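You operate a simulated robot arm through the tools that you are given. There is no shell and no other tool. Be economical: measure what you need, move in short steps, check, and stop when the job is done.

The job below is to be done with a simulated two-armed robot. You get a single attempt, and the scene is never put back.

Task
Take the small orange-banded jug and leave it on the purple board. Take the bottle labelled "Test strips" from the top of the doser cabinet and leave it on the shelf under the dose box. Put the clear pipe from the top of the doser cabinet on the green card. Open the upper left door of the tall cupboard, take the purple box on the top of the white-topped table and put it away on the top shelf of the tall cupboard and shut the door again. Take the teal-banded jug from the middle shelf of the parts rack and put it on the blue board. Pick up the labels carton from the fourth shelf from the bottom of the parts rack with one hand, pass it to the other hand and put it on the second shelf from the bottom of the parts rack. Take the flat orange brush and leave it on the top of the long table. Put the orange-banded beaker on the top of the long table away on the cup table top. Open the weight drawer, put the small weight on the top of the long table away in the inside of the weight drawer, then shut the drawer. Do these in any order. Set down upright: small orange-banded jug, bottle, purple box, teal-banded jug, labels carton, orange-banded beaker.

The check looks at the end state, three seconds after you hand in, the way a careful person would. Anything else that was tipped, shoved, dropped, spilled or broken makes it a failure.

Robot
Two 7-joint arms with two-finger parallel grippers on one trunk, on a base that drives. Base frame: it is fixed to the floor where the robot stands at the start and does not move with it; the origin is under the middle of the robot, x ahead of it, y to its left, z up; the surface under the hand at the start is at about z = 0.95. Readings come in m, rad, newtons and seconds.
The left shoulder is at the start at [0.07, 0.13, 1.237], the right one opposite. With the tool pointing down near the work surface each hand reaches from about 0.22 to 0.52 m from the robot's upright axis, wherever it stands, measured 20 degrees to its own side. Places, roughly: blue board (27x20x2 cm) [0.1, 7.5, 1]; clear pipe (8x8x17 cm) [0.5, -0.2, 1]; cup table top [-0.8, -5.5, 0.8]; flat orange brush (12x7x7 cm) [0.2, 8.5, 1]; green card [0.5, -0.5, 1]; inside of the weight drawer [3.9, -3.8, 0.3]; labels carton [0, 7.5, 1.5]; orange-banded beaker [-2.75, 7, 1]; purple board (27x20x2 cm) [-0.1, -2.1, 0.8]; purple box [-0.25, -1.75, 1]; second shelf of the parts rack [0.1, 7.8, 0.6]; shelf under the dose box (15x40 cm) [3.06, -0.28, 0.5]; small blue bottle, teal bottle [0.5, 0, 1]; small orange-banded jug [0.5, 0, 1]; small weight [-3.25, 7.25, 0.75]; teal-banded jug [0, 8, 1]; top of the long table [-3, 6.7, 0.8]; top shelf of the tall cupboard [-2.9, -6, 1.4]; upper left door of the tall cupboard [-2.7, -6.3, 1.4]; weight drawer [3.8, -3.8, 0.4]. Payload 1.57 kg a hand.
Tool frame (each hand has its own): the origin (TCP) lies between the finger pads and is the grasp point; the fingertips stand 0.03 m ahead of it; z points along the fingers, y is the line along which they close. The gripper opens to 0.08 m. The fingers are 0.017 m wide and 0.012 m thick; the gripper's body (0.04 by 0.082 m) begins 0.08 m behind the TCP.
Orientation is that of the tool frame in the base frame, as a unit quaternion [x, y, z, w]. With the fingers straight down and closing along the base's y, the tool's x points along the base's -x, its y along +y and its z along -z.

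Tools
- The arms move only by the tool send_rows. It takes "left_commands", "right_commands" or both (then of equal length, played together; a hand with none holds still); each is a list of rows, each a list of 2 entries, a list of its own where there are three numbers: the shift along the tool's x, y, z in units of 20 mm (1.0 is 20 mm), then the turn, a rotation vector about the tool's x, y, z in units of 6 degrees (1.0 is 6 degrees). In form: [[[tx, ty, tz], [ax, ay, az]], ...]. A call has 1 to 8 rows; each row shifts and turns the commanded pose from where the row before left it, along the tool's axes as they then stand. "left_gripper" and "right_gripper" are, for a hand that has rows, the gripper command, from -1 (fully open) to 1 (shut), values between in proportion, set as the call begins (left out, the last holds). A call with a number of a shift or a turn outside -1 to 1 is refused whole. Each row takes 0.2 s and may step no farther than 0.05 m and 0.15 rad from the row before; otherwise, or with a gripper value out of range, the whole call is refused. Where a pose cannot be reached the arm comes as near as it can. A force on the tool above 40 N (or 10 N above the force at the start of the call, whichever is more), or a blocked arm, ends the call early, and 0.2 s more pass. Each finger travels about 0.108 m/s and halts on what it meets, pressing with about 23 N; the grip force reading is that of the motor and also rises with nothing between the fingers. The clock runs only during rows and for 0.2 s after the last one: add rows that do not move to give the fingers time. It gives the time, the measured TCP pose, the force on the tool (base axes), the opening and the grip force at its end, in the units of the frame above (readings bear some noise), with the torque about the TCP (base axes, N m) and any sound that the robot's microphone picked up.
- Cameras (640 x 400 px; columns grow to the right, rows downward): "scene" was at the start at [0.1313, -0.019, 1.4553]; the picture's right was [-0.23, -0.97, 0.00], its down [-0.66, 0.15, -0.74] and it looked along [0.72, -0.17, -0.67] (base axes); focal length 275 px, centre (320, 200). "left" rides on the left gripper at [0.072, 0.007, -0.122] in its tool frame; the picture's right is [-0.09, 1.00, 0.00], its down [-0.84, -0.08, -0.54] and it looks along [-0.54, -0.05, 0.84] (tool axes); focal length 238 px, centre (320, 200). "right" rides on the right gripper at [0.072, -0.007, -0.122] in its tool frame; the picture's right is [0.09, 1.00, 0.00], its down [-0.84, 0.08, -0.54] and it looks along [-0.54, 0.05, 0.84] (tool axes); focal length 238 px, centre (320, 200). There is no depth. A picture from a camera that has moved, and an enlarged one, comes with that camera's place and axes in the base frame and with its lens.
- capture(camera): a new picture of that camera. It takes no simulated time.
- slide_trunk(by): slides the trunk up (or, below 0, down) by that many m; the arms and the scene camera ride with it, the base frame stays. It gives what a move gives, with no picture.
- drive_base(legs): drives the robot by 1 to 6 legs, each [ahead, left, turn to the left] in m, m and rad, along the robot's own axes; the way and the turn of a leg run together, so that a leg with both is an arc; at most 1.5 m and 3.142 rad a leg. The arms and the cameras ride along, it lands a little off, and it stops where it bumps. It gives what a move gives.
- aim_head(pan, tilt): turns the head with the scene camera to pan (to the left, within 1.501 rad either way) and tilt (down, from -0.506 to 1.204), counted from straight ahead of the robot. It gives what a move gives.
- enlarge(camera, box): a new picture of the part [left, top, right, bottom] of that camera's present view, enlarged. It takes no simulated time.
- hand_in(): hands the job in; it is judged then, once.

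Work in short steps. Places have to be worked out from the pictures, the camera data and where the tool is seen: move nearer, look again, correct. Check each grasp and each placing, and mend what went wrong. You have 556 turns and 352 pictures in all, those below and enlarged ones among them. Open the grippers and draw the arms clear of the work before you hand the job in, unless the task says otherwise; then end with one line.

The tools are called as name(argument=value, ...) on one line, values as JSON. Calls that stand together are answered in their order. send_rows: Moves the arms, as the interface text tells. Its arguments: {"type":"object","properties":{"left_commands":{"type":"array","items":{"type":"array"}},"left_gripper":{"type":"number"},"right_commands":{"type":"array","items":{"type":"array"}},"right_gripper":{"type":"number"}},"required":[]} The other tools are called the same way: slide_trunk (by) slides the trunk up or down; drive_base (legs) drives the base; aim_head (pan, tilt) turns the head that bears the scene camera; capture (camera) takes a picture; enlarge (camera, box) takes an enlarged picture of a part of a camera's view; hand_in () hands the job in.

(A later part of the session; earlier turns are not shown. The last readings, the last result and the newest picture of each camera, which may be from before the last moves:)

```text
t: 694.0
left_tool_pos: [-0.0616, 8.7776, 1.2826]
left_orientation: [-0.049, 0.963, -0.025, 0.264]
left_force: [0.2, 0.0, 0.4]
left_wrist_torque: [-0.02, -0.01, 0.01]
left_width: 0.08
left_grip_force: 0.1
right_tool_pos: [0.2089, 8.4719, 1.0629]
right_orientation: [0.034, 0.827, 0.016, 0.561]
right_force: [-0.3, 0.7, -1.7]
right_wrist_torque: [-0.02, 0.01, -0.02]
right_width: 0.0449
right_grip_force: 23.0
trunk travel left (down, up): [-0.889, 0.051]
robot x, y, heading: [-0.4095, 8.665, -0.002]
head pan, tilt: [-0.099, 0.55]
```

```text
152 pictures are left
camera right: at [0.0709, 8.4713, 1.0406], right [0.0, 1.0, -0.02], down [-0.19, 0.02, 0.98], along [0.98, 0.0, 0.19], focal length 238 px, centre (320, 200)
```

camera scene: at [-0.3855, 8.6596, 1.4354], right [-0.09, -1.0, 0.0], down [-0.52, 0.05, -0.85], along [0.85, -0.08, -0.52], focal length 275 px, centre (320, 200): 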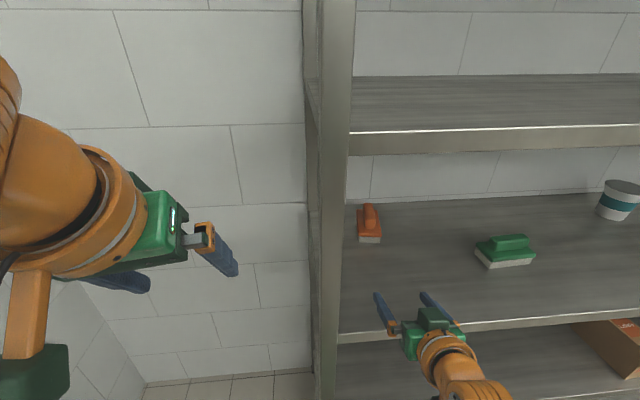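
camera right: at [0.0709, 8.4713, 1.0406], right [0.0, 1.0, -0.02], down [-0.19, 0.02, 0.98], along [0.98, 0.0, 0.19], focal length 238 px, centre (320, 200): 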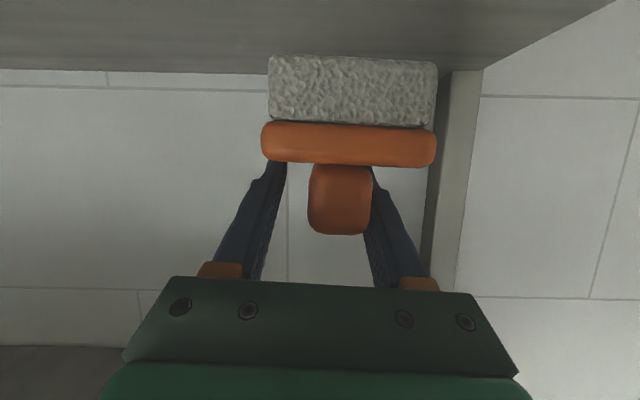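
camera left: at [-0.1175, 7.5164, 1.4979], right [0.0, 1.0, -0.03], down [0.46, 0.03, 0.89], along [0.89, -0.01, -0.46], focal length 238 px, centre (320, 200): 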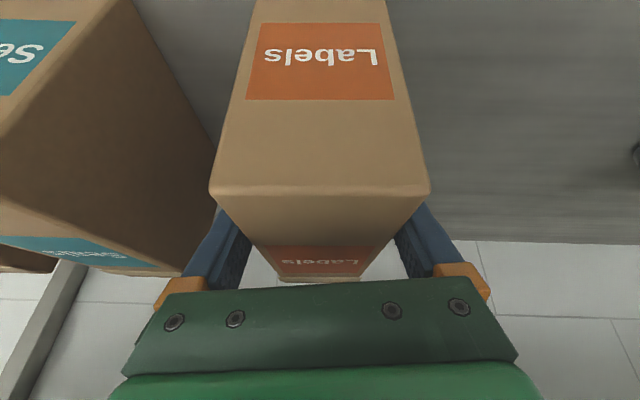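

The brush is lifted. I back out and turn west toward the long table.

drive_base(legs=[[-0.65, 0, 0], [-0.3, -0.8, 0]])

drive_base(legs=[[0, 0, 3.1]])

aim_head(pan=0.3, tilt=0.45)

capture(camera="scene")

```text
t: 701.8
left_tool_pos: [-1.0136, 7.9672, 1.2827]
left_orientation: [-0.055, 0.963, -0.024, 0.264]
left_force: [0.4, 0.5, 0.4]
left_wrist_torque: [-0.02, 0.01, 0.01]
left_width: 0.0799
left_grip_force: 0.0
right_tool_pos: [-0.7379, 7.6624, 1.064]
right_orientation: [0.029, 0.827, 0.02, 0.562]
right_force: [0.6, -1.0, -1.4]
right_wrist_torque: [-0.07, -0.01, -0.04]
right_width: 0.0447
right_grip_force: 23.3
trunk travel left (down, up): [-0.889, 0.051]
robot x, y, heading: [-1.3591, 7.8487, 0.012]
head pan, tilt: [-0.099, 0.55]
```

```text
t: 709.5
left_tool_pos: [-1.7103, 7.7513, 1.283]
left_orientation: [0.964, 0.034, -0.263, -0.03]
left_force: [-0.5, -1.1, 0.2]
left_wrist_torque: [-0.03, -0.02, -0.01]
left_width: 0.08
left_grip_force: 0.2
right_tool_pos: [-1.9728, 8.0662, 1.0644]
right_orientation: [0.826, -0.047, -0.562, 0.008]
right_force: [0.1, -0.1, -1.7]
right_wrist_torque: [0.03, 0.04, 0.0]
right_width: 0.0447
right_grip_force: 23.5
trunk travel left (down, up): [-0.889, 0.051]
robot x, y, heading: [-1.3608, 7.847, 3.113]
head pan, tilt: [-0.099, 0.55]
```

```text
t: 710.4
left_tool_pos: [-1.7105, 7.7511, 1.2822]
left_orientation: [0.963, 0.035, -0.264, -0.03]
left_force: [-0.7, -0.2, -0.2]
left_wrist_torque: [-0.07, -0.01, 0.05]
left_width: 0.0802
left_grip_force: 0.1
right_tool_pos: [-1.9737, 8.0661, 1.0644]
right_orientation: [0.826, -0.046, -0.561, 0.008]
right_force: [-0.1, 0.4, -1.5]
right_wrist_torque: [0.01, 0.0, 0.0]
right_width: 0.0441
right_grip_force: 22.7
trunk travel left (down, up): [-0.889, 0.051]
robot x, y, heading: [-1.3592, 7.8554, 3.109]
head pan, tilt: [0.3, 0.45]
```

```text
151 pictures are left
camera scene: at [-1.5, 7.8285, 1.4943], right [-0.27, 0.96, 0.0], down [0.42, 0.12, -0.9], along [-0.87, -0.24, -0.44], focal length 275 px, centre (320, 200)
```

scene: 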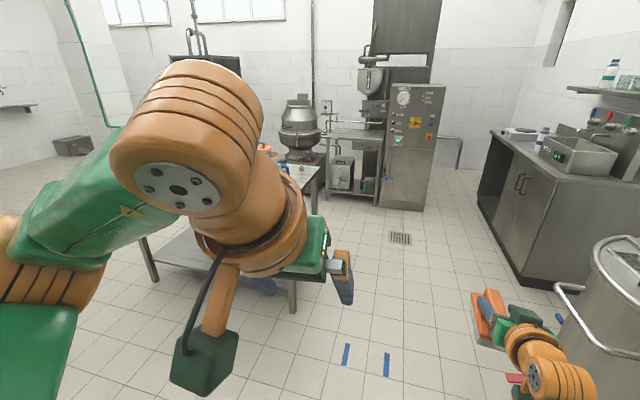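

The long table's east edge is at x≈-2.7, y 6.2–7.3. I move left (south) and a bit ahead to see its top.

drive_base(legs=[[0, 1.0, 0.03], [0.2, 0, 0]])

aim_head(pan=-0.15, tilt=0.5)

capture(camera="scene")

```text
t: 716.7
left_tool_pos: [-1.9217, 6.7473, 1.2851]
left_orientation: [0.963, 0.046, -0.265, -0.026]
left_force: [-0.6, -0.6, -0.5]
left_wrist_torque: [-0.01, 0.05, 0.02]
left_width: 0.0802
left_grip_force: 0.1
right_tool_pos: [-2.1925, 7.0558, 1.0659]
right_orientation: [0.825, -0.037, -0.564, 0.014]
right_force: [0.8, -0.8, -1.8]
right_wrist_torque: [0.01, 0.01, -0.03]
right_width: 0.0279
right_grip_force: 23.1
trunk travel left (down, up): [-0.889, 0.051]
robot x, y, heading: [-1.5772, 6.8548, 3.131]
head pan, tilt: [0.3, 0.45]
```

```text
t: 717.6
left_tool_pos: [-1.9267, 6.7473, 1.2837]
left_orientation: [0.963, 0.045, -0.264, -0.027]
left_force: [0.2, 0.6, 0.6]
left_wrist_torque: [0.02, -0.01, 0.0]
left_width: 0.0802
left_grip_force: 0.1
right_tool_pos: [-2.1957, 7.0555, 1.0632]
right_orientation: [0.826, -0.037, -0.562, 0.014]
right_force: [0.2, -0.4, -2.0]
right_wrist_torque: [-0.02, -0.03, 0.01]
right_width: 0.0279
right_grip_force: 22.8
trunk travel left (down, up): [-0.889, 0.051]
robot x, y, heading: [-1.5782, 6.8556, 3.134]
head pan, tilt: [-0.15, 0.499]
```

```text
150 pictures are left
camera scene: at [-1.7198, 6.8694, 1.4898], right [0.16, 0.99, 0.0], down [0.47, -0.07, -0.88], along [-0.87, 0.14, -0.48], focal length 275 px, centre (320, 200)
```

scene: 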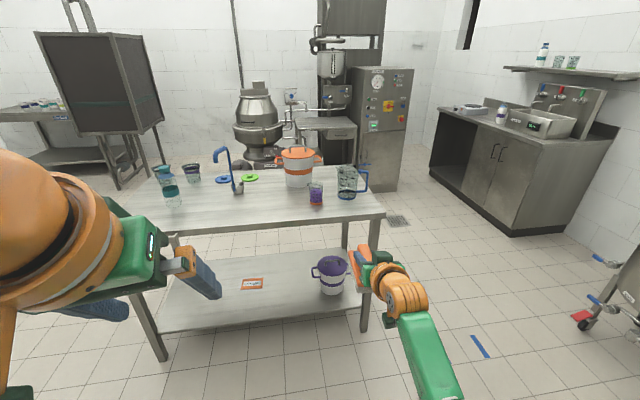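

The grip width changed to 28 mm: the brush shifted in the grip. I check it closely, and the table top.

capture(camera="right")

enlarge(camera="scene", box=[130, 130, 400, 300])

```text
149 pictures are left
camera right: at [-2.0554, 7.0548, 1.0403], right [-0.01, -1.0, -0.02], down [0.19, -0.02, 0.98], along [-0.98, 0.01, 0.19], focal length 238 px, centre (320, 200)
```

right: 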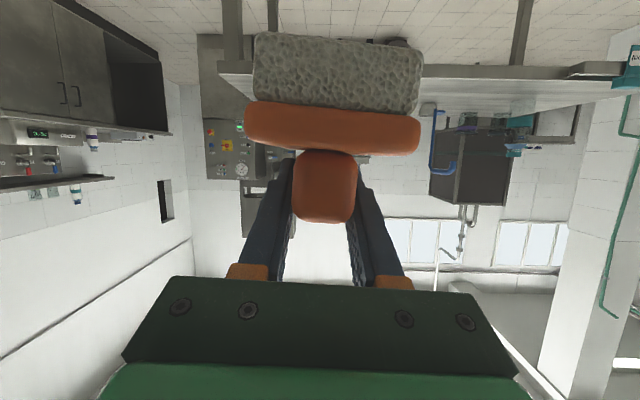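

```text
2.35 times, centred on (265, 215) of scene
camera zoom: at [-1.7198, 6.8694, 1.4898], right [0.16, 0.99, 0.0], down [0.47, -0.07, -0.88], along [-0.87, 0.14, -0.48], focal length 646 px, centre (449, 165)
```

zoom: 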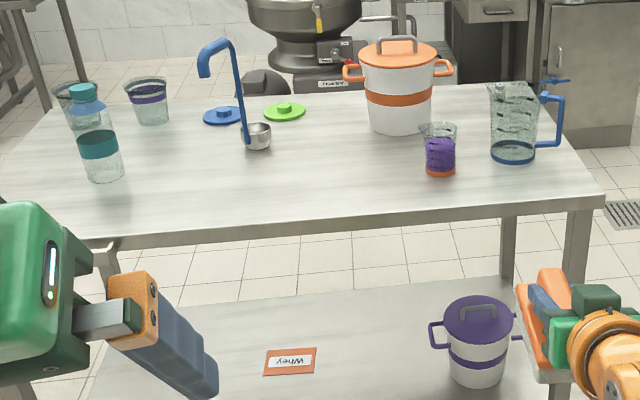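

The brush is now firmly held across its ridge. Table top z≈0.885; a free spot for the brush is around (-2.82,6.75). I drive there.

drive_base(legs=[[0, 0.3, 0], [0.58, 0, 0]])

aim_head(pan=-0.35, tilt=0.65)

capture(camera="scene")

```text
t: 722.6
left_tool_pos: [-2.5017, 6.449, 1.2838]
left_orientation: [0.963, 0.047, -0.265, -0.026]
left_force: [1.0, 0.5, 1.1]
left_wrist_torque: [0.02, -0.01, 0.0]
left_width: 0.0801
left_grip_force: 0.1
right_tool_pos: [-2.772, 6.758, 1.0654]
right_orientation: [0.826, -0.035, -0.562, 0.016]
right_force: [-0.2, 0.0, -1.7]
right_wrist_torque: [-0.02, -0.05, 0.05]
right_width: 0.0278
right_grip_force: 23.0
trunk travel left (down, up): [-0.889, 0.051]
robot x, y, heading: [-2.1548, 6.5582, 3.139]
head pan, tilt: [-0.15, 0.499]
```

```text
t: 723.3
left_tool_pos: [-2.5036, 6.4493, 1.2842]
left_orientation: [0.963, 0.048, -0.264, -0.025]
left_force: [0.2, 0.8, -0.4]
left_wrist_torque: [0.03, 0.02, -0.01]
left_width: 0.0799
left_grip_force: 0.1
right_tool_pos: [-2.7731, 6.7586, 1.0636]
right_orientation: [0.826, -0.034, -0.562, 0.016]
right_force: [0.2, -0.5, -0.8]
right_wrist_torque: [-0.02, 0.0, 0.0]
right_width: 0.0279
right_grip_force: 23.2
trunk travel left (down, up): [-0.889, 0.051]
robot x, y, heading: [-2.1562, 6.5603, 3.14]
head pan, tilt: [-0.351, 0.649]
```

```text
147 pictures are left
camera scene: at [-2.2876, 6.59, 1.4765], right [0.35, 0.94, 0.0], down [0.57, -0.21, -0.8], along [-0.75, 0.28, -0.6], focal length 275 px, centre (320, 200)
```

scene: 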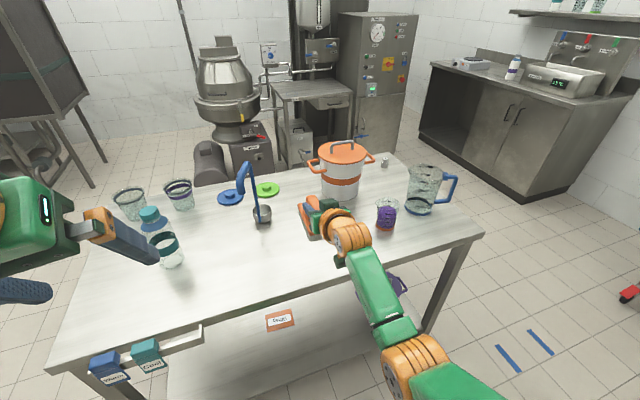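

I see a small metal weight by the far corner. The spot below the brush is free; I lower the trunk 10 cm.

slide_trunk(by=-0.095)

capture(camera="right")

capture(camera="scene")

```text
t: 724.6
left_tool_pos: [-2.5016, 6.4499, 1.189]
left_orientation: [0.963, 0.047, -0.264, -0.026]
left_force: [0.3, -0.6, -0.5]
left_wrist_torque: [0.02, 0.03, -0.01]
left_width: 0.08
left_grip_force: 0.0
right_tool_pos: [-2.7737, 6.7579, 0.9688]
right_orientation: [0.826, -0.035, -0.562, 0.016]
right_force: [0.4, 0.5, -1.7]
right_wrist_torque: [0.02, 0.0, -0.02]
right_width: 0.0279
right_grip_force: 23.1
trunk travel left (down, up): [-0.794, 0.146]
robot x, y, heading: [-2.1554, 6.558, 3.138]
head pan, tilt: [-0.351, 0.649]
```

```text
146 pictures are left
camera right: at [-2.6329, 6.7575, 0.9456], right [-0.01, -1.0, -0.02], down [0.19, -0.02, 0.98], along [-0.98, 0.0, 0.19], focal length 238 px, centre (320, 200)
```

right: 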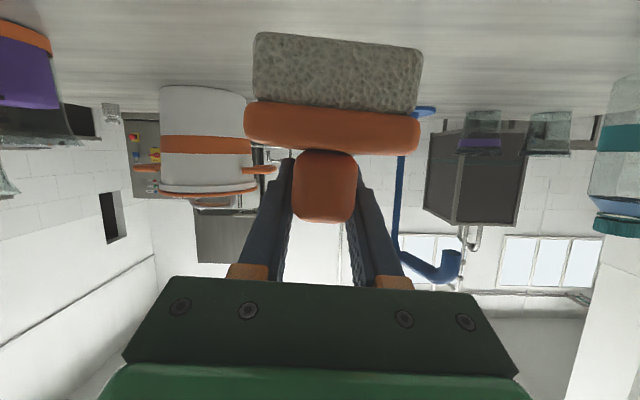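

```text
145 pictures are left
camera scene: at [-2.2876, 6.59, 1.3815], right [0.35, 0.94, 0.0], down [0.57, -0.21, -0.8], along [-0.75, 0.28, -0.61], focal length 275 px, centre (320, 200)
```

scene: 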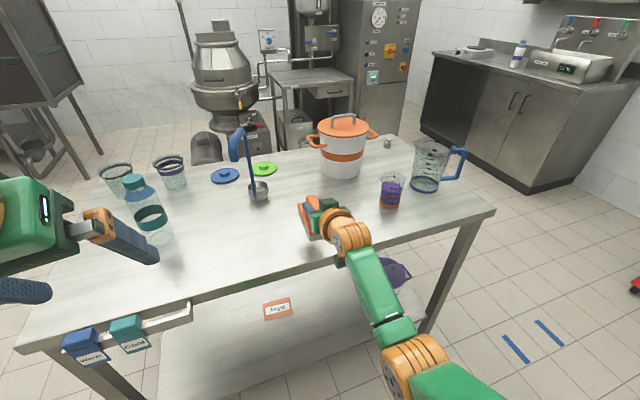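

Close to the top now. I lower in small steps until contact.

send_rows(right_commands=[[[0.35, 0, 0.14], [0, 0, 0]], [[0.3, 0, 0.12], [0, 0, 0]], [[0.2, 0, 0.08], [0, 0, 0]], [[0.2, 0, 0.08], [0, 0, 0]], [[0.2, 0, 0.08], [0, 0, 0]]])

```text
t: 725.8
left_tool_pos: [-2.5032, 6.4506, 1.1884]
left_orientation: [0.963, 0.048, -0.264, -0.026]
left_force: [-0.3, 0.3, -0.2]
left_wrist_torque: [-0.04, -0.02, -0.01]
left_width: 0.0798
left_grip_force: 0.1
right_tool_pos: [-2.7747, 6.7569, 0.9429]
right_orientation: [0.827, -0.035, -0.561, 0.015]
right_force: [0.3, 0.3, -1.6]
right_wrist_torque: [-0.01, 0.02, 0.0]
right_width: 0.0279
right_grip_force: 23.6
trunk travel left (down, up): [-0.794, 0.146]
robot x, y, heading: [-2.1613, 6.5548, 3.144]
head pan, tilt: [-0.351, 0.649]
```

No contact yet; I continue in small steps.

send_rows(right_commands=[[[0.25, 0, 0.1], [0, 0, 0]], [[0.25, 0, 0.1], [0, 0, 0]], [[0.25, 0, 0.1], [0, 0, 0]], [[0.2, 0, 0.08], [0, 0, 0]], [[0.2, 0, 0.08], [0, 0, 0]]])

capture(camera="right")

```text
t: 727.0
left_tool_pos: [-2.5033, 6.4505, 1.188]
left_orientation: [0.963, 0.047, -0.264, -0.026]
left_force: [-0.4, 0.1, -0.8]
left_wrist_torque: [0.0, 0.03, 0.03]
left_width: 0.0799
left_grip_force: 0.0
right_tool_pos: [-2.7752, 6.7538, 0.918]
right_orientation: [0.827, -0.035, -0.561, 0.016]
right_force: [-1.2, -0.5, -1.7]
right_wrist_torque: [0.01, 0.02, 0.01]
right_width: 0.0282
right_grip_force: 23.3
trunk travel left (down, up): [-0.794, 0.146]
robot x, y, heading: [-2.1551, 6.5577, 3.139]
head pan, tilt: [-0.351, 0.649]
```

```text
144 pictures are left
camera right: at [-2.6338, 6.7546, 0.8945], right [-0.01, -1.0, -0.02], down [0.19, -0.02, 0.98], along [-0.98, 0.0, 0.19], focal length 238 px, centre (320, 200)
```

right: 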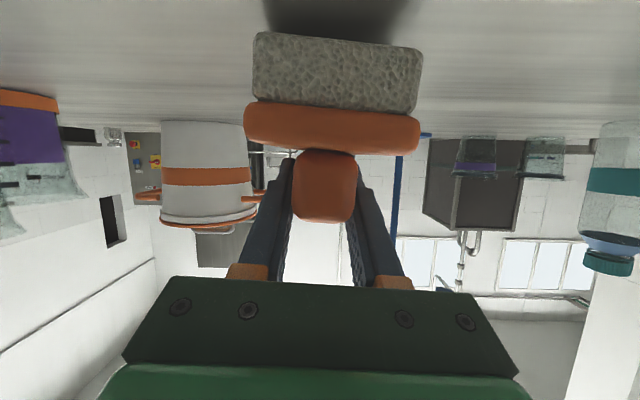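

The shadow nears; still ~1–2 cm. I continue.

send_rows(right_commands=[[[0.25, 0, 0.1], [0, 0, 0]], [[0.25, 0, 0.1], [0, 0, 0]], [[0.2, 0, 0.08], [0, 0, 0]], [[0.2, 0, 0.08], [0, 0, 0]], [[0.2, 0, 0.08], [0, 0, 0]], [[0.15, 0, 0.06], [0, 0, 0]]])

```text
t: 728.3
left_tool_pos: [-2.4974, 6.4494, 1.1882]
left_orientation: [0.962, 0.048, -0.266, -0.027]
left_force: [0.1, 0.1, -0.3]
left_wrist_torque: [0.01, -0.02, -0.03]
left_width: 0.08
left_grip_force: 0.1
right_tool_pos: [-2.7743, 6.7521, 0.9042]
right_orientation: [0.818, -0.033, -0.574, 0.015]
right_force: [0.5, -0.6, 14.8]
right_wrist_torque: [0.44, -0.09, 0.04]
right_width: 0.0286
right_grip_force: 23.1
trunk travel left (down, up): [-0.794, 0.146]
robot x, y, heading: [-2.1545, 6.5593, 3.135]
head pan, tilt: [-0.351, 0.649]
stopped in row 6 (right hand): the force on the tool passed its limit at 42 N (the readings are from after the stop); the commanded pose is now the measured one
```

Contact (table z≈0.84). I ease up, open, and withdraw upward and back.

send_rows(right_commands=[[[-0.15, 0, -0.06], [0, 0, 0]], [[0, 0, 0], [0, 0, 0]]])

send_rows(right_commands=[[[0, 0, 0], [0, 0, 0]], [[0, 0, 0], [0, 0, 0]], [[0, 0, 0], [0, 0, 0]], [[-0.5, 0, -0.3], [0, 0, 0]], [[-0.6, 0, -0.7], [0, 0, 0]], [[-0.6, 0, -0.7], [0, 0, 0]], [[-0.6, 0, -0.7], [0, 0, 0]], [[-0.6, 0, -0.7], [0, 0, 0]]], right_gripper=-1)

send_rows(right_commands=[[[-0.6, 0, -0.7], [0, 0, 0]], [[-0.6, 0, -0.7], [0, 0, 0]], [[-0.6, 0, -0.7], [0, 0, 0]], [[-0.6, 0, -0.7], [0, 0, 0]], [[-0.6, 0, -0.7], [0, 0, 0]], [[-0.6, 0, -0.7], [0, 0, 0]]])

capture(camera="scene")

```text
t: 728.9
left_tool_pos: [-2.4987, 6.4478, 1.189]
left_orientation: [0.962, 0.048, -0.266, -0.027]
left_force: [-0.6, 0.0, 0.6]
left_wrist_torque: [0.0, 0.03, -0.02]
left_width: 0.08
left_grip_force: 0.1
right_tool_pos: [-2.7737, 6.7522, 0.905]
right_orientation: [0.821, -0.033, -0.57, 0.015]
right_force: [-0.9, -0.5, 10.3]
right_wrist_torque: [0.28, 0.61, 0.06]
right_width: 0.0282
right_grip_force: 23.2
trunk travel left (down, up): [-0.794, 0.146]
robot x, y, heading: [-2.1568, 6.5583, 3.136]
head pan, tilt: [-0.351, 0.649]
```

```text
t: 730.7
left_tool_pos: [-2.5023, 6.4485, 1.1885]
left_orientation: [0.963, 0.048, -0.265, -0.027]
left_force: [0.3, -0.3, -0.8]
left_wrist_torque: [0.0, 0.01, -0.01]
left_width: 0.08
left_grip_force: 0.1
right_tool_pos: [-2.7377, 6.7583, 0.9794]
right_orientation: [0.822, -0.035, -0.568, 0.014]
right_force: [-0.3, 0.4, 1.1]
right_wrist_torque: [0.02, 0.01, 0.0]
right_width: 0.0798
right_grip_force: 0.0
trunk travel left (down, up): [-0.794, 0.146]
robot x, y, heading: [-2.155, 6.5594, 3.141]
head pan, tilt: [-0.351, 0.649]
```

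```text
t: 732.1
left_tool_pos: [-2.5023, 6.4482, 1.1889]
left_orientation: [0.963, 0.048, -0.265, -0.025]
left_force: [0.1, 0.0, -0.4]
left_wrist_torque: [0.0, -0.02, -0.01]
left_width: 0.0799
left_grip_force: 0.1
right_tool_pos: [-2.685, 6.7606, 1.0767]
right_orientation: [0.821, -0.034, -0.569, 0.015]
right_force: [-0.2, -0.3, -0.6]
right_wrist_torque: [-0.02, 0.03, -0.01]
right_width: 0.08
right_grip_force: 0.1
trunk travel left (down, up): [-0.794, 0.146]
robot x, y, heading: [-2.154, 6.5611, 3.139]
head pan, tilt: [-0.351, 0.649]
```

```text
143 pictures are left
camera scene: at [-2.2868, 6.5897, 1.3816], right [0.35, 0.94, 0.0], down [0.57, -0.21, -0.8], along [-0.75, 0.28, -0.6], focal length 275 px, centre (320, 200)
```

scene: 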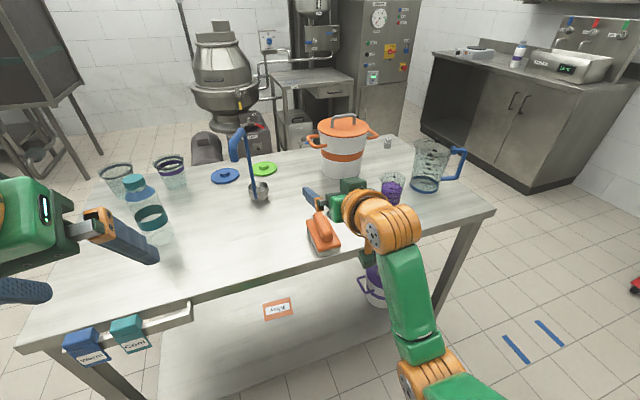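

The brush lies on the long table. Next the orange-banded beaker at about (-2.87,7.05). I tilt the left hand to ~60°, raise the right a bit, and move to line up.

send_rows(left_commands=[[[0, 0, 0], [0, -1, 0]], [[0, 0, 0], [0, -1, 0]], [[0, 0, 0], [0, -1, 0]], [[0, 0, 0], [0, -1, 0]], [[0, 0, 0], [0, -1, 0]]], right_commands=[[[-0.6, 0, -0.7], [0, 0, 0]], [[-0.6, 0, -0.7], [0, 0, 0]], [[-0.6, 0, -0.7], [0, 0, 0]], [[-0.6, 0, -0.7], [0, 0, 0]], [[0, 0, 0], [0, 0, 0]]])

drive_base(legs=[[0, -0.62, 0]])

aim_head(pan=0.2, tilt=0.65)

capture(camera="scene")

capture(camera="left")

```text
t: 733.3
left_tool_pos: [-2.5022, 6.4486, 1.1884]
left_orientation: [0.861, 0.052, -0.505, -0.013]
left_force: [0.2, 0.2, -1.0]
left_wrist_torque: [0.0, 0.03, 0.04]
left_width: 0.0802
left_grip_force: 0.0
right_tool_pos: [-2.6486, 6.7619, 1.1401]
right_orientation: [0.822, -0.034, -0.569, 0.015]
right_force: [-0.1, -0.9, 0.0]
right_wrist_torque: [0.01, -0.01, -0.03]
right_width: 0.0798
right_grip_force: 0.0
trunk travel left (down, up): [-0.794, 0.146]
robot x, y, heading: [-2.1567, 6.5573, 3.141]
head pan, tilt: [-0.351, 0.649]
```

```text
t: 736.8
left_tool_pos: [-2.4996, 7.0767, 1.1897]
left_orientation: [0.861, 0.05, -0.505, -0.015]
left_force: [0.7, -0.2, -0.2]
left_wrist_torque: [-0.01, 0.0, -0.03]
left_width: 0.08
left_grip_force: 0.0
right_tool_pos: [-2.646, 7.3908, 1.1403]
right_orientation: [0.822, -0.036, -0.568, 0.013]
right_force: [0.4, -0.3, 0.3]
right_wrist_torque: [-0.01, -0.01, -0.01]
right_width: 0.0801
right_grip_force: 0.1
trunk travel left (down, up): [-0.794, 0.146]
robot x, y, heading: [-2.1553, 7.1864, 3.135]
head pan, tilt: [-0.351, 0.649]
```

```text
t: 737.8
left_tool_pos: [-2.4991, 7.0771, 1.1881]
left_orientation: [0.861, 0.051, -0.505, -0.013]
left_force: [-0.1, -0.8, -0.5]
left_wrist_torque: [-0.01, 0.04, -0.02]
left_width: 0.0801
left_grip_force: 0.0
right_tool_pos: [-2.6455, 7.3914, 1.1383]
right_orientation: [0.822, -0.036, -0.568, 0.014]
right_force: [-0.1, -0.1, 0.4]
right_wrist_torque: [-0.01, 0.02, 0.0]
right_width: 0.0801
right_grip_force: 0.1
trunk travel left (down, up): [-0.794, 0.146]
robot x, y, heading: [-2.1514, 7.1849, 3.136]
head pan, tilt: [0.201, 0.649]
```

```text
142 pictures are left
camera scene: at [-2.2878, 7.1704, 1.3816], right [-0.19, 0.98, 0.0], down [0.59, 0.12, -0.8], along [-0.78, -0.15, -0.6], focal length 275 px, centre (320, 200)
```

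scene: 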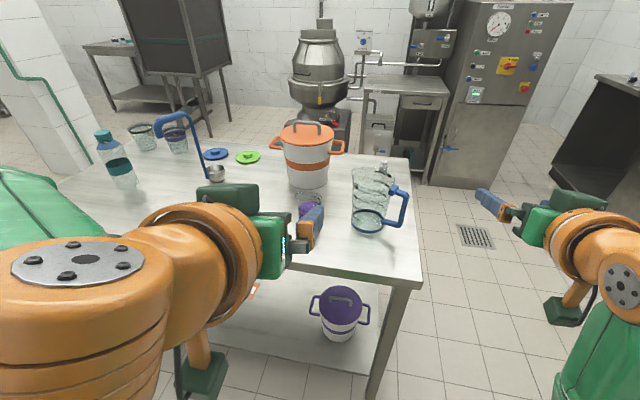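

```text
141 pictures are left
camera left: at [-2.3578, 7.083, 1.1847], right [0.03, -1.0, 0.01], down [0.06, 0.01, 1.0], along [-1.0, -0.03, 0.06], focal length 238 px, centre (320, 200)
```

left: 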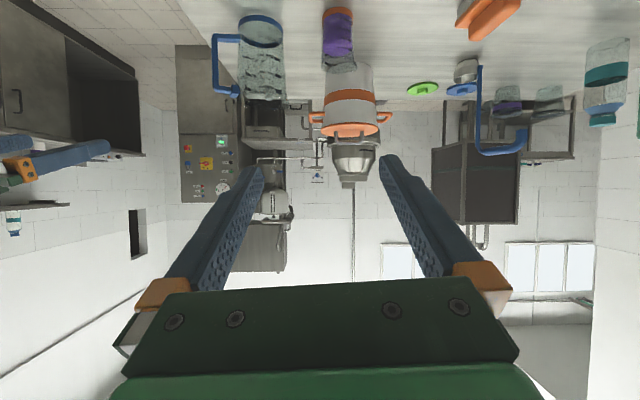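

The beaker is at y≈7.028, x≈-2.87. I shift 4 cm left, lower the trunk 20 cm and the hand a little, still short of the table.

slide_trunk(by=-0.2)

send_rows(left_commands=[[[0.87, 0.5, 0.5], [0, 0, 0]], [[0.87, 0.5, 0.5], [0, 0, 0]], [[0.87, 0.5, 0.5], [0, 0, 0]], [[0.87, 0.45, 0.5], [0, 0, 0]], [[0.5, 0, 0.29], [0, 0, 0]]])

drive_base(legs=[[0.13, 0, 0.005]])

capture(camera="left")

```text
t: 739.9
left_tool_pos: [-2.5001, 7.0774, 0.989]
left_orientation: [0.862, 0.051, -0.505, -0.014]
left_force: [-0.7, 0.0, 0.2]
left_wrist_torque: [-0.04, 0.02, -0.01]
left_width: 0.0804
left_grip_force: 0.0
right_tool_pos: [-2.6452, 7.3919, 0.9396]
right_orientation: [0.822, -0.036, -0.568, 0.014]
right_force: [0.0, 0.1, 0.4]
right_wrist_torque: [0.01, 0.02, -0.01]
right_width: 0.08
right_grip_force: 0.1
trunk travel left (down, up): [-0.594, 0.346]
robot x, y, heading: [-2.1519, 7.187, 3.135]
head pan, tilt: [0.201, 0.649]
```

```text
t: 741.1
left_tool_pos: [-2.5418, 7.0745, 0.9329]
left_orientation: [0.863, 0.051, -0.503, -0.014]
left_force: [0.0, -0.1, -0.2]
left_wrist_torque: [-0.03, 0.0, 0.02]
left_width: 0.08
left_grip_force: 0.1
left hand out of reach, approached as far as the arm can: row 1, 2, 3, 4, 5
right_tool_pos: [-2.6455, 7.3914, 0.9396]
right_orientation: [0.822, -0.035, -0.569, 0.014]
right_force: [0.1, 0.5, 0.6]
right_wrist_torque: [0.01, -0.02, -0.01]
right_width: 0.0802
right_grip_force: 0.1
trunk travel left (down, up): [-0.594, 0.346]
robot x, y, heading: [-2.154, 7.1855, 3.136]
head pan, tilt: [0.201, 0.649]
```

```text
t: 742.4
left_tool_pos: [-2.6711, 7.072, 0.9338]
left_orientation: [0.862, 0.054, -0.505, -0.011]
left_force: [0.1, -1.1, -0.8]
left_wrist_torque: [0.0, 0.02, 0.0]
left_width: 0.0798
left_grip_force: 0.0
right_tool_pos: [-2.7757, 7.3895, 0.9397]
right_orientation: [0.822, -0.034, -0.569, 0.016]
right_force: [0.2, 0.1, -0.2]
right_wrist_torque: [-0.01, 0.0, 0.01]
right_width: 0.0799
right_grip_force: 0.0
trunk travel left (down, up): [-0.594, 0.346]
robot x, y, heading: [-2.2809, 7.183, 3.14]
head pan, tilt: [0.201, 0.649]
```

```text
140 pictures are left
camera left: at [-2.5285, 7.0782, 0.9298], right [0.04, -1.0, 0.01], down [0.06, 0.01, 1.0], along [-1.0, -0.04, 0.06], focal length 238 px, centre (320, 200)
```

left: 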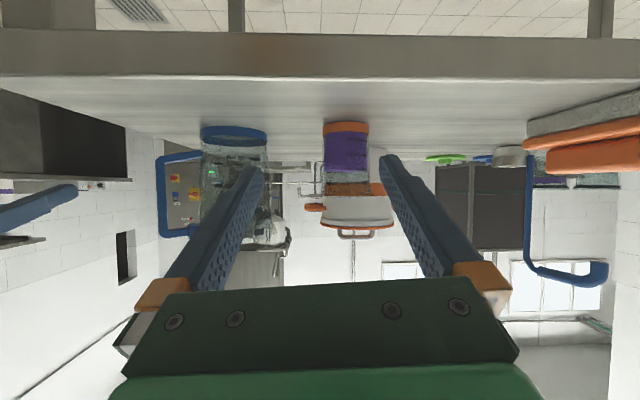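

The side shift didn't take (reach). I raise the right hand clear of the blue jug, then shift the base 4 cm left.

send_rows(right_commands=[[[-0.5, -0.5, -0.85], [0, 0, 0]], [[-0.5, -0.5, -0.85], [0, 0, 0]], [[-0.7, -0.5, -0.7], [0, 0, 0]], [[-0.7, -0.5, -0.7], [0, 0, 0]], [[-0.9, 0, -0.4], [0, 0, 0]], [[-0.9, 0, -0.4], [0, 0, 0]], [[-0.9, 0, -0.4], [0, 0, 0]]])

drive_base(legs=[[0, 0.043, 0]])

send_rows(left_commands=[[[-0.3, 0, 0.9], [0, 0, 0]], [[-0.3, 0, 0.9], [0, 0, 0]], [[-0.3, 0, 0.9], [0, 0, 0]], [[-0.3, 0, 0.9], [0, 0, 0]]])

capture(camera="left")

```text
t: 744.0
left_tool_pos: [-2.6706, 7.0728, 0.9331]
left_orientation: [0.862, 0.053, -0.503, -0.012]
left_force: [0.6, -1.0, 0.3]
left_wrist_torque: [0.04, -0.02, 0.0]
left_width: 0.0802
left_grip_force: 0.0
right_tool_pos: [-2.7305, 7.4366, 1.0642]
right_orientation: [0.821, -0.034, -0.569, 0.015]
right_force: [-0.7, 0.5, -0.3]
right_wrist_torque: [0.01, 0.02, 0.0]
right_width: 0.0801
right_grip_force: 0.2
trunk travel left (down, up): [-0.594, 0.346]
robot x, y, heading: [-2.2833, 7.1891, 3.14]
head pan, tilt: [0.201, 0.649]
```

```text
t: 744.9
left_tool_pos: [-2.6715, 7.0299, 0.933]
left_orientation: [0.861, 0.053, -0.505, -0.011]
left_force: [0.5, -0.3, -0.2]
left_wrist_torque: [0.0, 0.02, 0.01]
left_width: 0.0801
left_grip_force: 0.1
right_tool_pos: [-2.7292, 7.3964, 1.0637]
right_orientation: [0.822, -0.035, -0.568, 0.015]
right_force: [-0.5, 0.0, 0.7]
right_wrist_torque: [-0.01, 0.0, 0.01]
right_width: 0.08
right_grip_force: 0.1
trunk travel left (down, up): [-0.594, 0.346]
robot x, y, heading: [-2.2809, 7.1466, 3.134]
head pan, tilt: [0.201, 0.649]
```

```text
t: 745.9
left_tool_pos: [-2.7472, 7.024, 0.9167]
left_orientation: [0.862, 0.053, -0.504, -0.012]
left_force: [0.3, -0.2, 0.4]
left_wrist_torque: [-0.02, 0.05, 0.02]
left_width: 0.08
left_grip_force: 0.0
right_tool_pos: [-2.7299, 7.3935, 1.0636]
right_orientation: [0.823, -0.033, -0.568, 0.016]
right_force: [0.2, -0.5, -0.5]
right_wrist_torque: [0.0, 0.01, 0.02]
right_width: 0.08
right_grip_force: 0.1
trunk travel left (down, up): [-0.594, 0.346]
robot x, y, heading: [-2.2828, 7.1436, 3.143]
head pan, tilt: [0.201, 0.649]
```

```text
139 pictures are left
camera left: at [-2.6049, 7.0297, 0.9137], right [0.04, -1.0, 0.01], down [0.06, 0.01, 1.0], along [-1.0, -0.04, 0.06], focal length 238 px, centre (320, 200)
```

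left: 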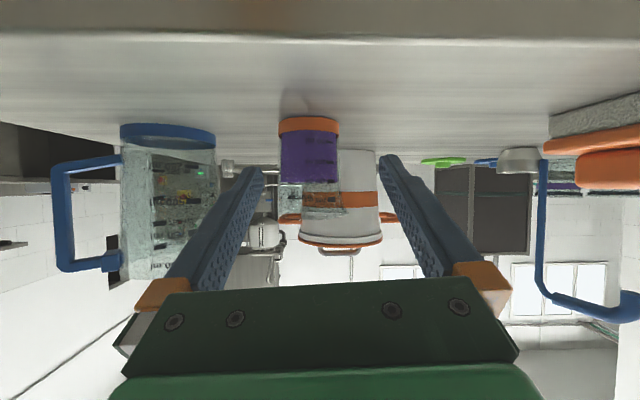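

Beaker at x≈-2.858, y≈7.030. I approach the last 11 cm with a 1 cm correction.

send_rows(left_commands=[[[-0.3, -0.25, 0.85], [0, 0, 0]], [[-0.3, -0.25, 0.85], [0, 0, 0]], [[-0.3, 0, 0.85], [0, 0, 0]]])

capture(camera="left")

```text
t: 746.7
left_tool_pos: [-2.7994, 7.0306, 0.9084]
left_orientation: [0.862, 0.053, -0.504, -0.012]
left_force: [1.0, -0.6, -0.6]
left_wrist_torque: [0.04, 0.02, -0.01]
left_width: 0.0802
left_grip_force: 0.1
right_tool_pos: [-2.7296, 7.393, 1.0631]
right_orientation: [0.822, -0.033, -0.568, 0.016]
right_force: [-0.6, 0.2, -0.5]
right_wrist_torque: [-0.01, -0.02, -0.04]
right_width: 0.0798
right_grip_force: 0.0
trunk travel left (down, up): [-0.594, 0.346]
robot x, y, heading: [-2.2816, 7.1466, 3.136]
head pan, tilt: [0.201, 0.649]
```

```text
138 pictures are left
camera left: at [-2.6582, 7.0363, 0.9054], right [0.03, -1.0, 0.01], down [0.06, 0.01, 1.0], along [-1.0, -0.03, 0.06], focal length 238 px, centre (320, 200)
```

left: 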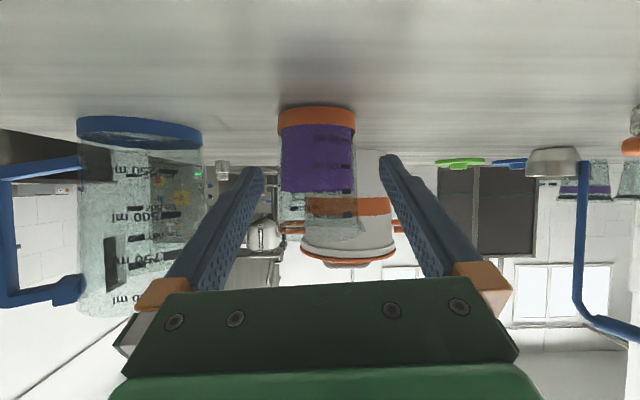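

Nearly centred; final 6 cm with 4 mm correction.

send_rows(left_commands=[[[-0.35, -0.2, 0.8], [0, 0, 0]], [[-0.35, 0, 0.8], [0, 0, 0]], [[-0.35, 0, 0.8], [0, 0, 0]], [[-0.2, 0, 0.4], [0, 0, 0]]])

capture(camera="left")

```text
t: 747.7
left_tool_pos: [-2.8612, 7.0307, 0.9048]
left_orientation: [0.862, 0.053, -0.503, -0.012]
left_force: [0.0, 0.1, 0.0]
left_wrist_torque: [0.02, -0.01, -0.01]
left_width: 0.0801
left_grip_force: 0.2
right_tool_pos: [-2.7301, 7.3941, 1.0633]
right_orientation: [0.822, -0.034, -0.568, 0.015]
right_force: [-0.2, -0.6, 1.2]
right_wrist_torque: [0.01, -0.02, -0.01]
right_width: 0.08
right_grip_force: 0.1
trunk travel left (down, up): [-0.594, 0.346]
robot x, y, heading: [-2.2829, 7.1436, 3.143]
head pan, tilt: [0.201, 0.649]
```

```text
137 pictures are left
camera left: at [-2.7187, 7.0368, 0.9006], right [0.03, -1.0, 0.01], down [0.06, 0.01, 1.0], along [-1.0, -0.03, 0.06], focal length 238 px, centre (320, 200)
```

left: 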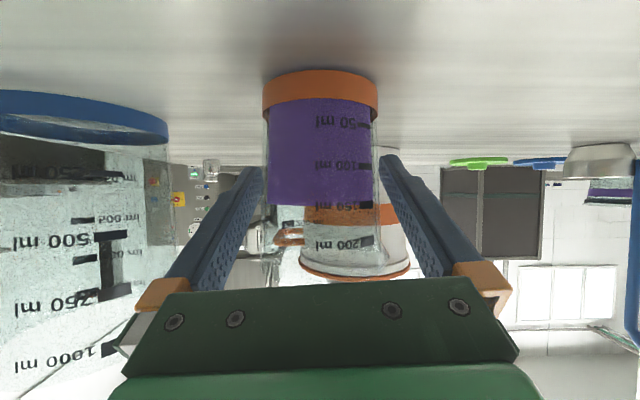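

The beaker (with purple contents) is centred. I close and lift slowly.

send_rows(left_commands=[[[0, 0, 0], [0, 0, 0]], [[0, 0, 0], [0, 0, 0]], [[0, 0, 0], [0, 0, 0]]], left_gripper=1)

send_rows(left_commands=[[[-0.3, 0, -0.17], [0, 0, 0]], [[-0.4, 0, -0.23], [0, 0, 0]], [[-0.5, 0, -0.29], [0, 0, 0]], [[-0.5, 0, -0.29], [0, 0, 0]], [[-0.4, 0, -0.23], [0, 0, 0]]])

capture(camera="left")

```text
t: 748.5
left_tool_pos: [-2.86, 7.0304, 0.904]
left_orientation: [0.862, 0.053, -0.505, -0.012]
left_force: [-1.5, -1.0, 1.5]
left_wrist_torque: [-0.09, 0.04, -0.04]
left_width: 0.0655
left_grip_force: 23.0
right_tool_pos: [-2.7299, 7.3938, 1.0625]
right_orientation: [0.822, -0.034, -0.569, 0.015]
right_force: [-0.5, 0.1, -0.3]
right_wrist_torque: [-0.02, 0.03, 0.01]
right_width: 0.08
right_grip_force: 0.0
trunk travel left (down, up): [-0.594, 0.346]
robot x, y, heading: [-2.2806, 7.1433, 3.14]
head pan, tilt: [0.201, 0.649]
```

```text
t: 749.7
left_tool_pos: [-2.8593, 7.026, 0.9523]
left_orientation: [0.862, 0.054, -0.503, -0.012]
left_force: [0.1, 0.3, -1.7]
left_wrist_torque: [0.0, 0.04, -0.02]
left_width: 0.0656
left_grip_force: 23.0
right_tool_pos: [-2.7306, 7.3923, 1.0624]
right_orientation: [0.822, -0.034, -0.568, 0.015]
right_force: [-0.4, -0.7, 0.3]
right_wrist_torque: [-0.01, -0.01, -0.02]
right_width: 0.08
right_grip_force: 0.2
trunk travel left (down, up): [-0.594, 0.346]
robot x, y, heading: [-2.2869, 7.1466, 3.139]
head pan, tilt: [0.201, 0.649]
```

```text
136 pictures are left
camera left: at [-2.7173, 7.0325, 0.9492], right [0.03, -1.0, 0.01], down [0.06, 0.01, 1.0], along [-1.0, -0.03, 0.06], focal length 238 px, centre (320, 200)
```

left: 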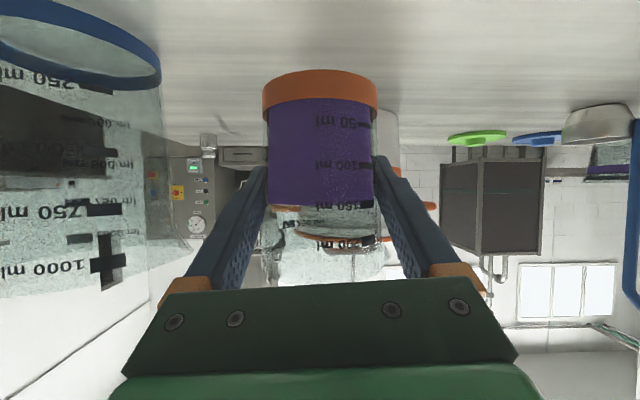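

The beaker is held level. I raise the trunk 20 cm, back out, and go round to the table's north end for the weight.

slide_trunk(by=0.2)

drive_base(legs=[[-0.4, 0, 0], [0, -0.65, 0]])

drive_base(legs=[[0, 0, 1.57]])

send_rows(right_commands=[[[0, 0, 0], [0, 1, 0]], [[0, 0, 0], [0, 1, 0]], [[0, 0, 0], [0, 1, 0]], [[0, 0, 0], [0, 1, 0]], [[0, 0, 0], [0, 1, 0]], [[0, 0, 0], [0, 1, 0]], [[0, 0, 0], [0, 1, 0]], [[0, 0, 0], [0, 1, 0]]])

send_rows(right_commands=[[[0, 0, 0], [0, 1, 0]], [[0, 0, 0], [0, 1, 0]], [[0, 0, 0], [0, 1, 0]], [[0, 0, 0], [0, 0.5, 0]]])

aim_head(pan=-0.5, tilt=0.5)

capture(camera="scene")

```text
t: 751.9
left_tool_pos: [-2.8589, 7.0265, 1.1529]
left_orientation: [0.862, 0.054, -0.504, -0.012]
left_force: [0.6, -0.4, -1.0]
left_wrist_torque: [-0.01, -0.01, 0.02]
left_width: 0.0652
left_grip_force: 23.2
right_tool_pos: [-2.7292, 7.3933, 1.2636]
right_orientation: [0.823, -0.033, -0.567, 0.016]
right_force: [0.7, -0.9, -0.5]
right_wrist_torque: [0.0, 0.0, 0.0]
right_width: 0.0799
right_grip_force: 0.2
trunk travel left (down, up): [-0.794, 0.146]
robot x, y, heading: [-2.28, 7.142, 3.139]
head pan, tilt: [0.201, 0.649]
```

```text
t: 757.7
left_tool_pos: [-2.4545, 7.6872, 1.1526]
left_orientation: [0.863, 0.055, -0.503, -0.012]
left_force: [0.3, 0.6, -3.2]
left_wrist_torque: [-0.01, 0.02, 0.0]
left_width: 0.0647
left_grip_force: 23.4
right_tool_pos: [-2.3256, 8.0556, 1.2636]
right_orientation: [0.822, -0.033, -0.568, 0.015]
right_force: [0.2, -0.2, 1.1]
right_wrist_torque: [0.0, -0.03, -0.02]
right_width: 0.0801
right_grip_force: 0.0
trunk travel left (down, up): [-0.794, 0.146]
robot x, y, heading: [-1.8777, 7.8091, 3.146]
head pan, tilt: [0.201, 0.649]
```

```text
t: 761.9
left_tool_pos: [-1.7435, 7.2333, 1.1521]
left_orientation: [0.563, 0.655, -0.36, 0.353]
left_force: [-0.2, 0.3, -1.8]
left_wrist_torque: [-0.03, 0.01, 0.0]
left_width: 0.0648
left_grip_force: 22.9
right_tool_pos: [-2.1154, 7.3531, 1.2632]
right_orientation: [0.597, 0.566, -0.385, 0.418]
right_force: [-0.3, 0.0, -0.6]
right_wrist_torque: [0.01, -0.02, -0.02]
right_width: 0.0799
right_grip_force: 0.1
trunk travel left (down, up): [-0.794, 0.146]
robot x, y, heading: [-1.8812, 7.8049, -1.543]
head pan, tilt: [0.201, 0.649]
```

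```text
t: 763.7
left_tool_pos: [-1.7424, 7.2341, 1.1523]
left_orientation: [0.563, 0.656, -0.36, 0.352]
left_force: [-0.1, 0.6, -2.4]
left_wrist_torque: [-0.02, 0.04, -0.01]
left_width: 0.0645
left_grip_force: 23.3
right_tool_pos: [-2.1132, 7.3644, 1.2584]
right_orientation: [0.701, 0.688, -0.111, 0.151]
right_force: [0.7, 0.4, -1.3]
right_wrist_torque: [-0.02, -0.01, -0.01]
right_width: 0.0801
right_grip_force: 0.1
right hand out of reach, approached as far as the arm can: row 8
trunk travel left (down, up): [-0.794, 0.146]
robot x, y, heading: [-1.8759, 7.8056, -1.543]
head pan, tilt: [0.201, 0.649]
```

```text
t: 764.7
left_tool_pos: [-1.7442, 7.2336, 1.1533]
left_orientation: [0.563, 0.656, -0.359, 0.353]
left_force: [-0.8, -1.0, -2.3]
left_wrist_torque: [-0.02, 0.01, 0.01]
left_width: 0.0647
left_grip_force: 22.9
right_tool_pos: [-2.1159, 7.3639, 1.2582]
right_orientation: [0.703, 0.686, -0.11, 0.152]
right_force: [0.3, 0.2, 0.2]
right_wrist_torque: [0.01, -0.01, -0.03]
right_width: 0.0799
right_grip_force: 0.1
right hand out of reach, approached as far as the arm can: row 1, 2, 3, 4
trunk travel left (down, up): [-0.794, 0.146]
robot x, y, heading: [-1.879, 7.8077, -1.547]
head pan, tilt: [0.201, 0.649]
```

```text
t: 765.8
left_tool_pos: [-1.7454, 7.2341, 1.1526]
left_orientation: [0.563, 0.656, -0.359, 0.352]
left_force: [0.6, -0.7, -2.8]
left_wrist_torque: [-0.03, 0.0, 0.01]
left_width: 0.0649
left_grip_force: 22.8
right_tool_pos: [-2.1157, 7.3647, 1.2575]
right_orientation: [0.702, 0.687, -0.11, 0.152]
right_force: [-0.6, 0.7, 0.1]
right_wrist_torque: [-0.02, 0.02, -0.04]
right_width: 0.0799
right_grip_force: 0.1
trunk travel left (down, up): [-0.794, 0.146]
robot x, y, heading: [-1.8747, 7.8089, -1.545]
head pan, tilt: [-0.499, 0.499]
```

```text
135 pictures are left
camera scene: at [-1.9179, 7.6752, 1.3948], right [-0.89, 0.46, 0.0], down [0.22, 0.43, -0.88], along [-0.4, -0.78, -0.48], focal length 275 px, centre (320, 200)
```

scene: 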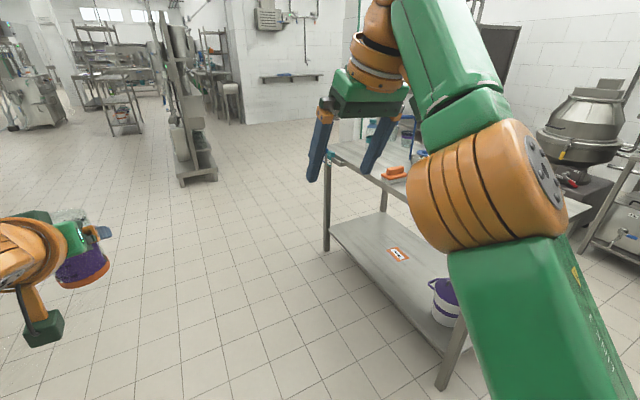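

The right hand needs lowering before it can point straight down. I do that here in free space and check the beaker.

send_rows(right_commands=[[[0.37, 0, 0.93], [0, 0, 0]], [[0.37, 0, 0.93], [0, 0, 0]], [[0.37, 0, 0.93], [0, 0, 0]], [[0.37, 0, 0.93], [0, 0, 0]], [[0.37, 0, 0.93], [0, 0, 0]], [[0.37, 0, 0.93], [0, 0, 0]], [[0.37, 0, 0.93], [0, 0, 0]], [[0.37, 0, 0.93], [0, 0, 0]]])

send_rows(right_commands=[[[0, 0, 0], [0, 1, 0]], [[0, 0, 0], [0, 1, 0]], [[0, 0, 0], [0, 1, 0]], [[0, 0, 0], [0, 0.6, 0]]])

capture(camera="left")

```text
t: 767.6
left_tool_pos: [-1.7439, 7.2328, 1.1523]
left_orientation: [0.563, 0.656, -0.359, 0.352]
left_force: [0.9, 0.3, -2.8]
left_wrist_torque: [-0.07, 0.02, 0.01]
left_width: 0.0646
left_grip_force: 22.7
right_tool_pos: [-2.1239, 7.2892, 1.152]
right_orientation: [0.702, 0.687, -0.108, 0.153]
right_force: [0.2, 0.0, -0.3]
right_wrist_torque: [-0.02, 0.02, 0.0]
right_width: 0.08
right_grip_force: 0.0
right hand out of reach, approached as far as the arm can: row 1, 2, 3, 4, 5, 6, 7, 8
trunk travel left (down, up): [-0.794, 0.146]
robot x, y, heading: [-1.879, 7.8076, -1.547]
head pan, tilt: [-0.499, 0.499]
```

```text
t: 768.6
left_tool_pos: [-1.7442, 7.2336, 1.1519]
left_orientation: [0.563, 0.656, -0.359, 0.352]
left_force: [-0.5, 0.6, -1.7]
left_wrist_torque: [-0.01, -0.04, -0.02]
left_width: 0.0648
left_grip_force: 22.8
right_tool_pos: [-2.1325, 7.3562, 1.1388]
right_orientation: [0.71, 0.702, 0.002, 0.042]
right_force: [0.0, -0.7, 0.0]
right_wrist_torque: [-0.01, 0.0, 0.02]
right_width: 0.0797
right_grip_force: 0.1
right hand out of reach, approached as far as the arm can: row 1, 2, 3, 4
trunk travel left (down, up): [-0.794, 0.146]
robot x, y, heading: [-1.8782, 7.8088, -1.542]
head pan, tilt: [-0.499, 0.499]
```

```text
134 pictures are left
camera left: at [-1.7529, 7.3765, 1.149], right [1.0, 0.06, 0.01], down [-0.01, 0.06, 1.0], along [0.06, -1.0, 0.06], focal length 238 px, centre (320, 200)
```

left: 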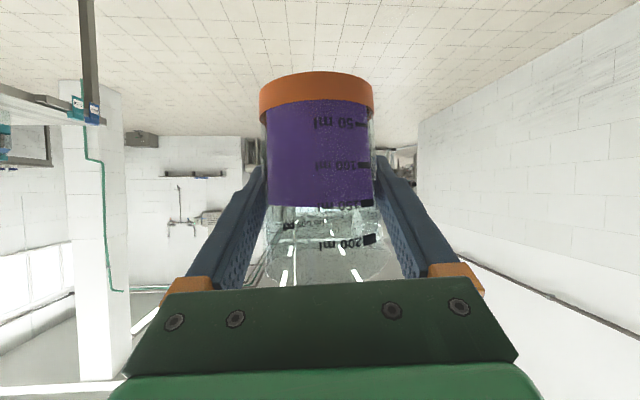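

Beaker steady; the right hand points down. I slide west along the table's north end to bring it above the weight.

drive_base(legs=[[0, -1.1, -0.025]])

aim_head(pan=-0.2, tilt=0.8)

capture(camera="scene")

capture(camera="right")

```text
t: 774.3
left_tool_pos: [-2.8674, 7.2173, 1.1524]
left_orientation: [0.572, 0.648, -0.365, 0.347]
left_force: [0.6, -0.3, -2.5]
left_wrist_torque: [-0.01, 0.01, 0.01]
left_width: 0.0645
left_grip_force: 22.9
right_tool_pos: [-3.2528, 7.35, 1.1397]
right_orientation: [0.72, 0.692, 0.001, 0.043]
right_force: [-0.4, -0.4, -0.2]
right_wrist_torque: [0.02, -0.01, -0.01]
right_width: 0.08
right_grip_force: 0.1
trunk travel left (down, up): [-0.794, 0.146]
robot x, y, heading: [-2.99, 7.7944, -1.567]
head pan, tilt: [-0.499, 0.499]
```

```text
t: 775.1
left_tool_pos: [-2.8684, 7.217, 1.1519]
left_orientation: [0.571, 0.648, -0.364, 0.348]
left_force: [0.2, 0.5, -1.6]
left_wrist_torque: [0.01, 0.02, -0.03]
left_width: 0.0644
left_grip_force: 23.1
right_tool_pos: [-3.2533, 7.3495, 1.1392]
right_orientation: [0.72, 0.693, 0.002, 0.043]
right_force: [-0.5, 0.2, 0.5]
right_wrist_torque: [0.02, -0.07, 0.0]
right_width: 0.0799
right_grip_force: 0.0
trunk travel left (down, up): [-0.794, 0.146]
robot x, y, heading: [-2.9888, 7.793, -1.568]
head pan, tilt: [-0.201, 0.799]
```

```text
133 pictures are left
camera scene: at [-3.0034, 7.6636, 1.369], right [-0.98, 0.2, 0.0], down [0.14, 0.7, -0.7], along [-0.14, -0.68, -0.72], focal length 275 px, centre (320, 200)
```

scene: 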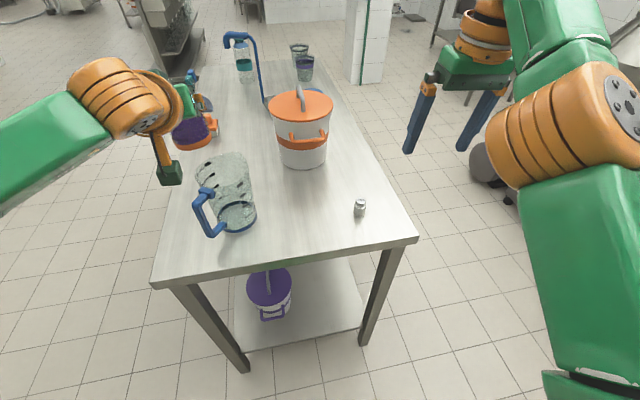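

```text
132 pictures are left
camera right: at [-3.264, 7.4284, 1.2552], right [1.0, 0.06, 0.06], down [0.01, -0.81, 0.59], along [0.08, -0.59, -0.8], focal length 238 px, centre (320, 200)
```

right: 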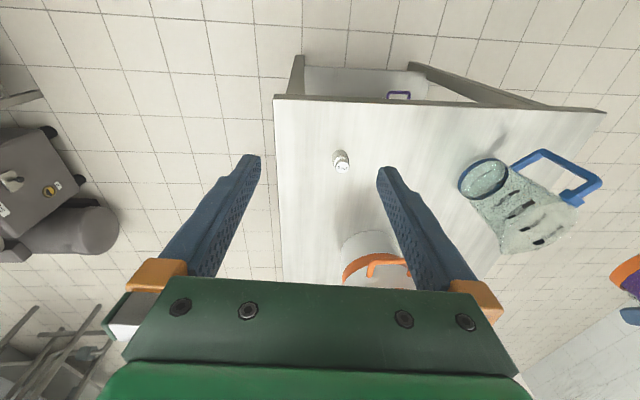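

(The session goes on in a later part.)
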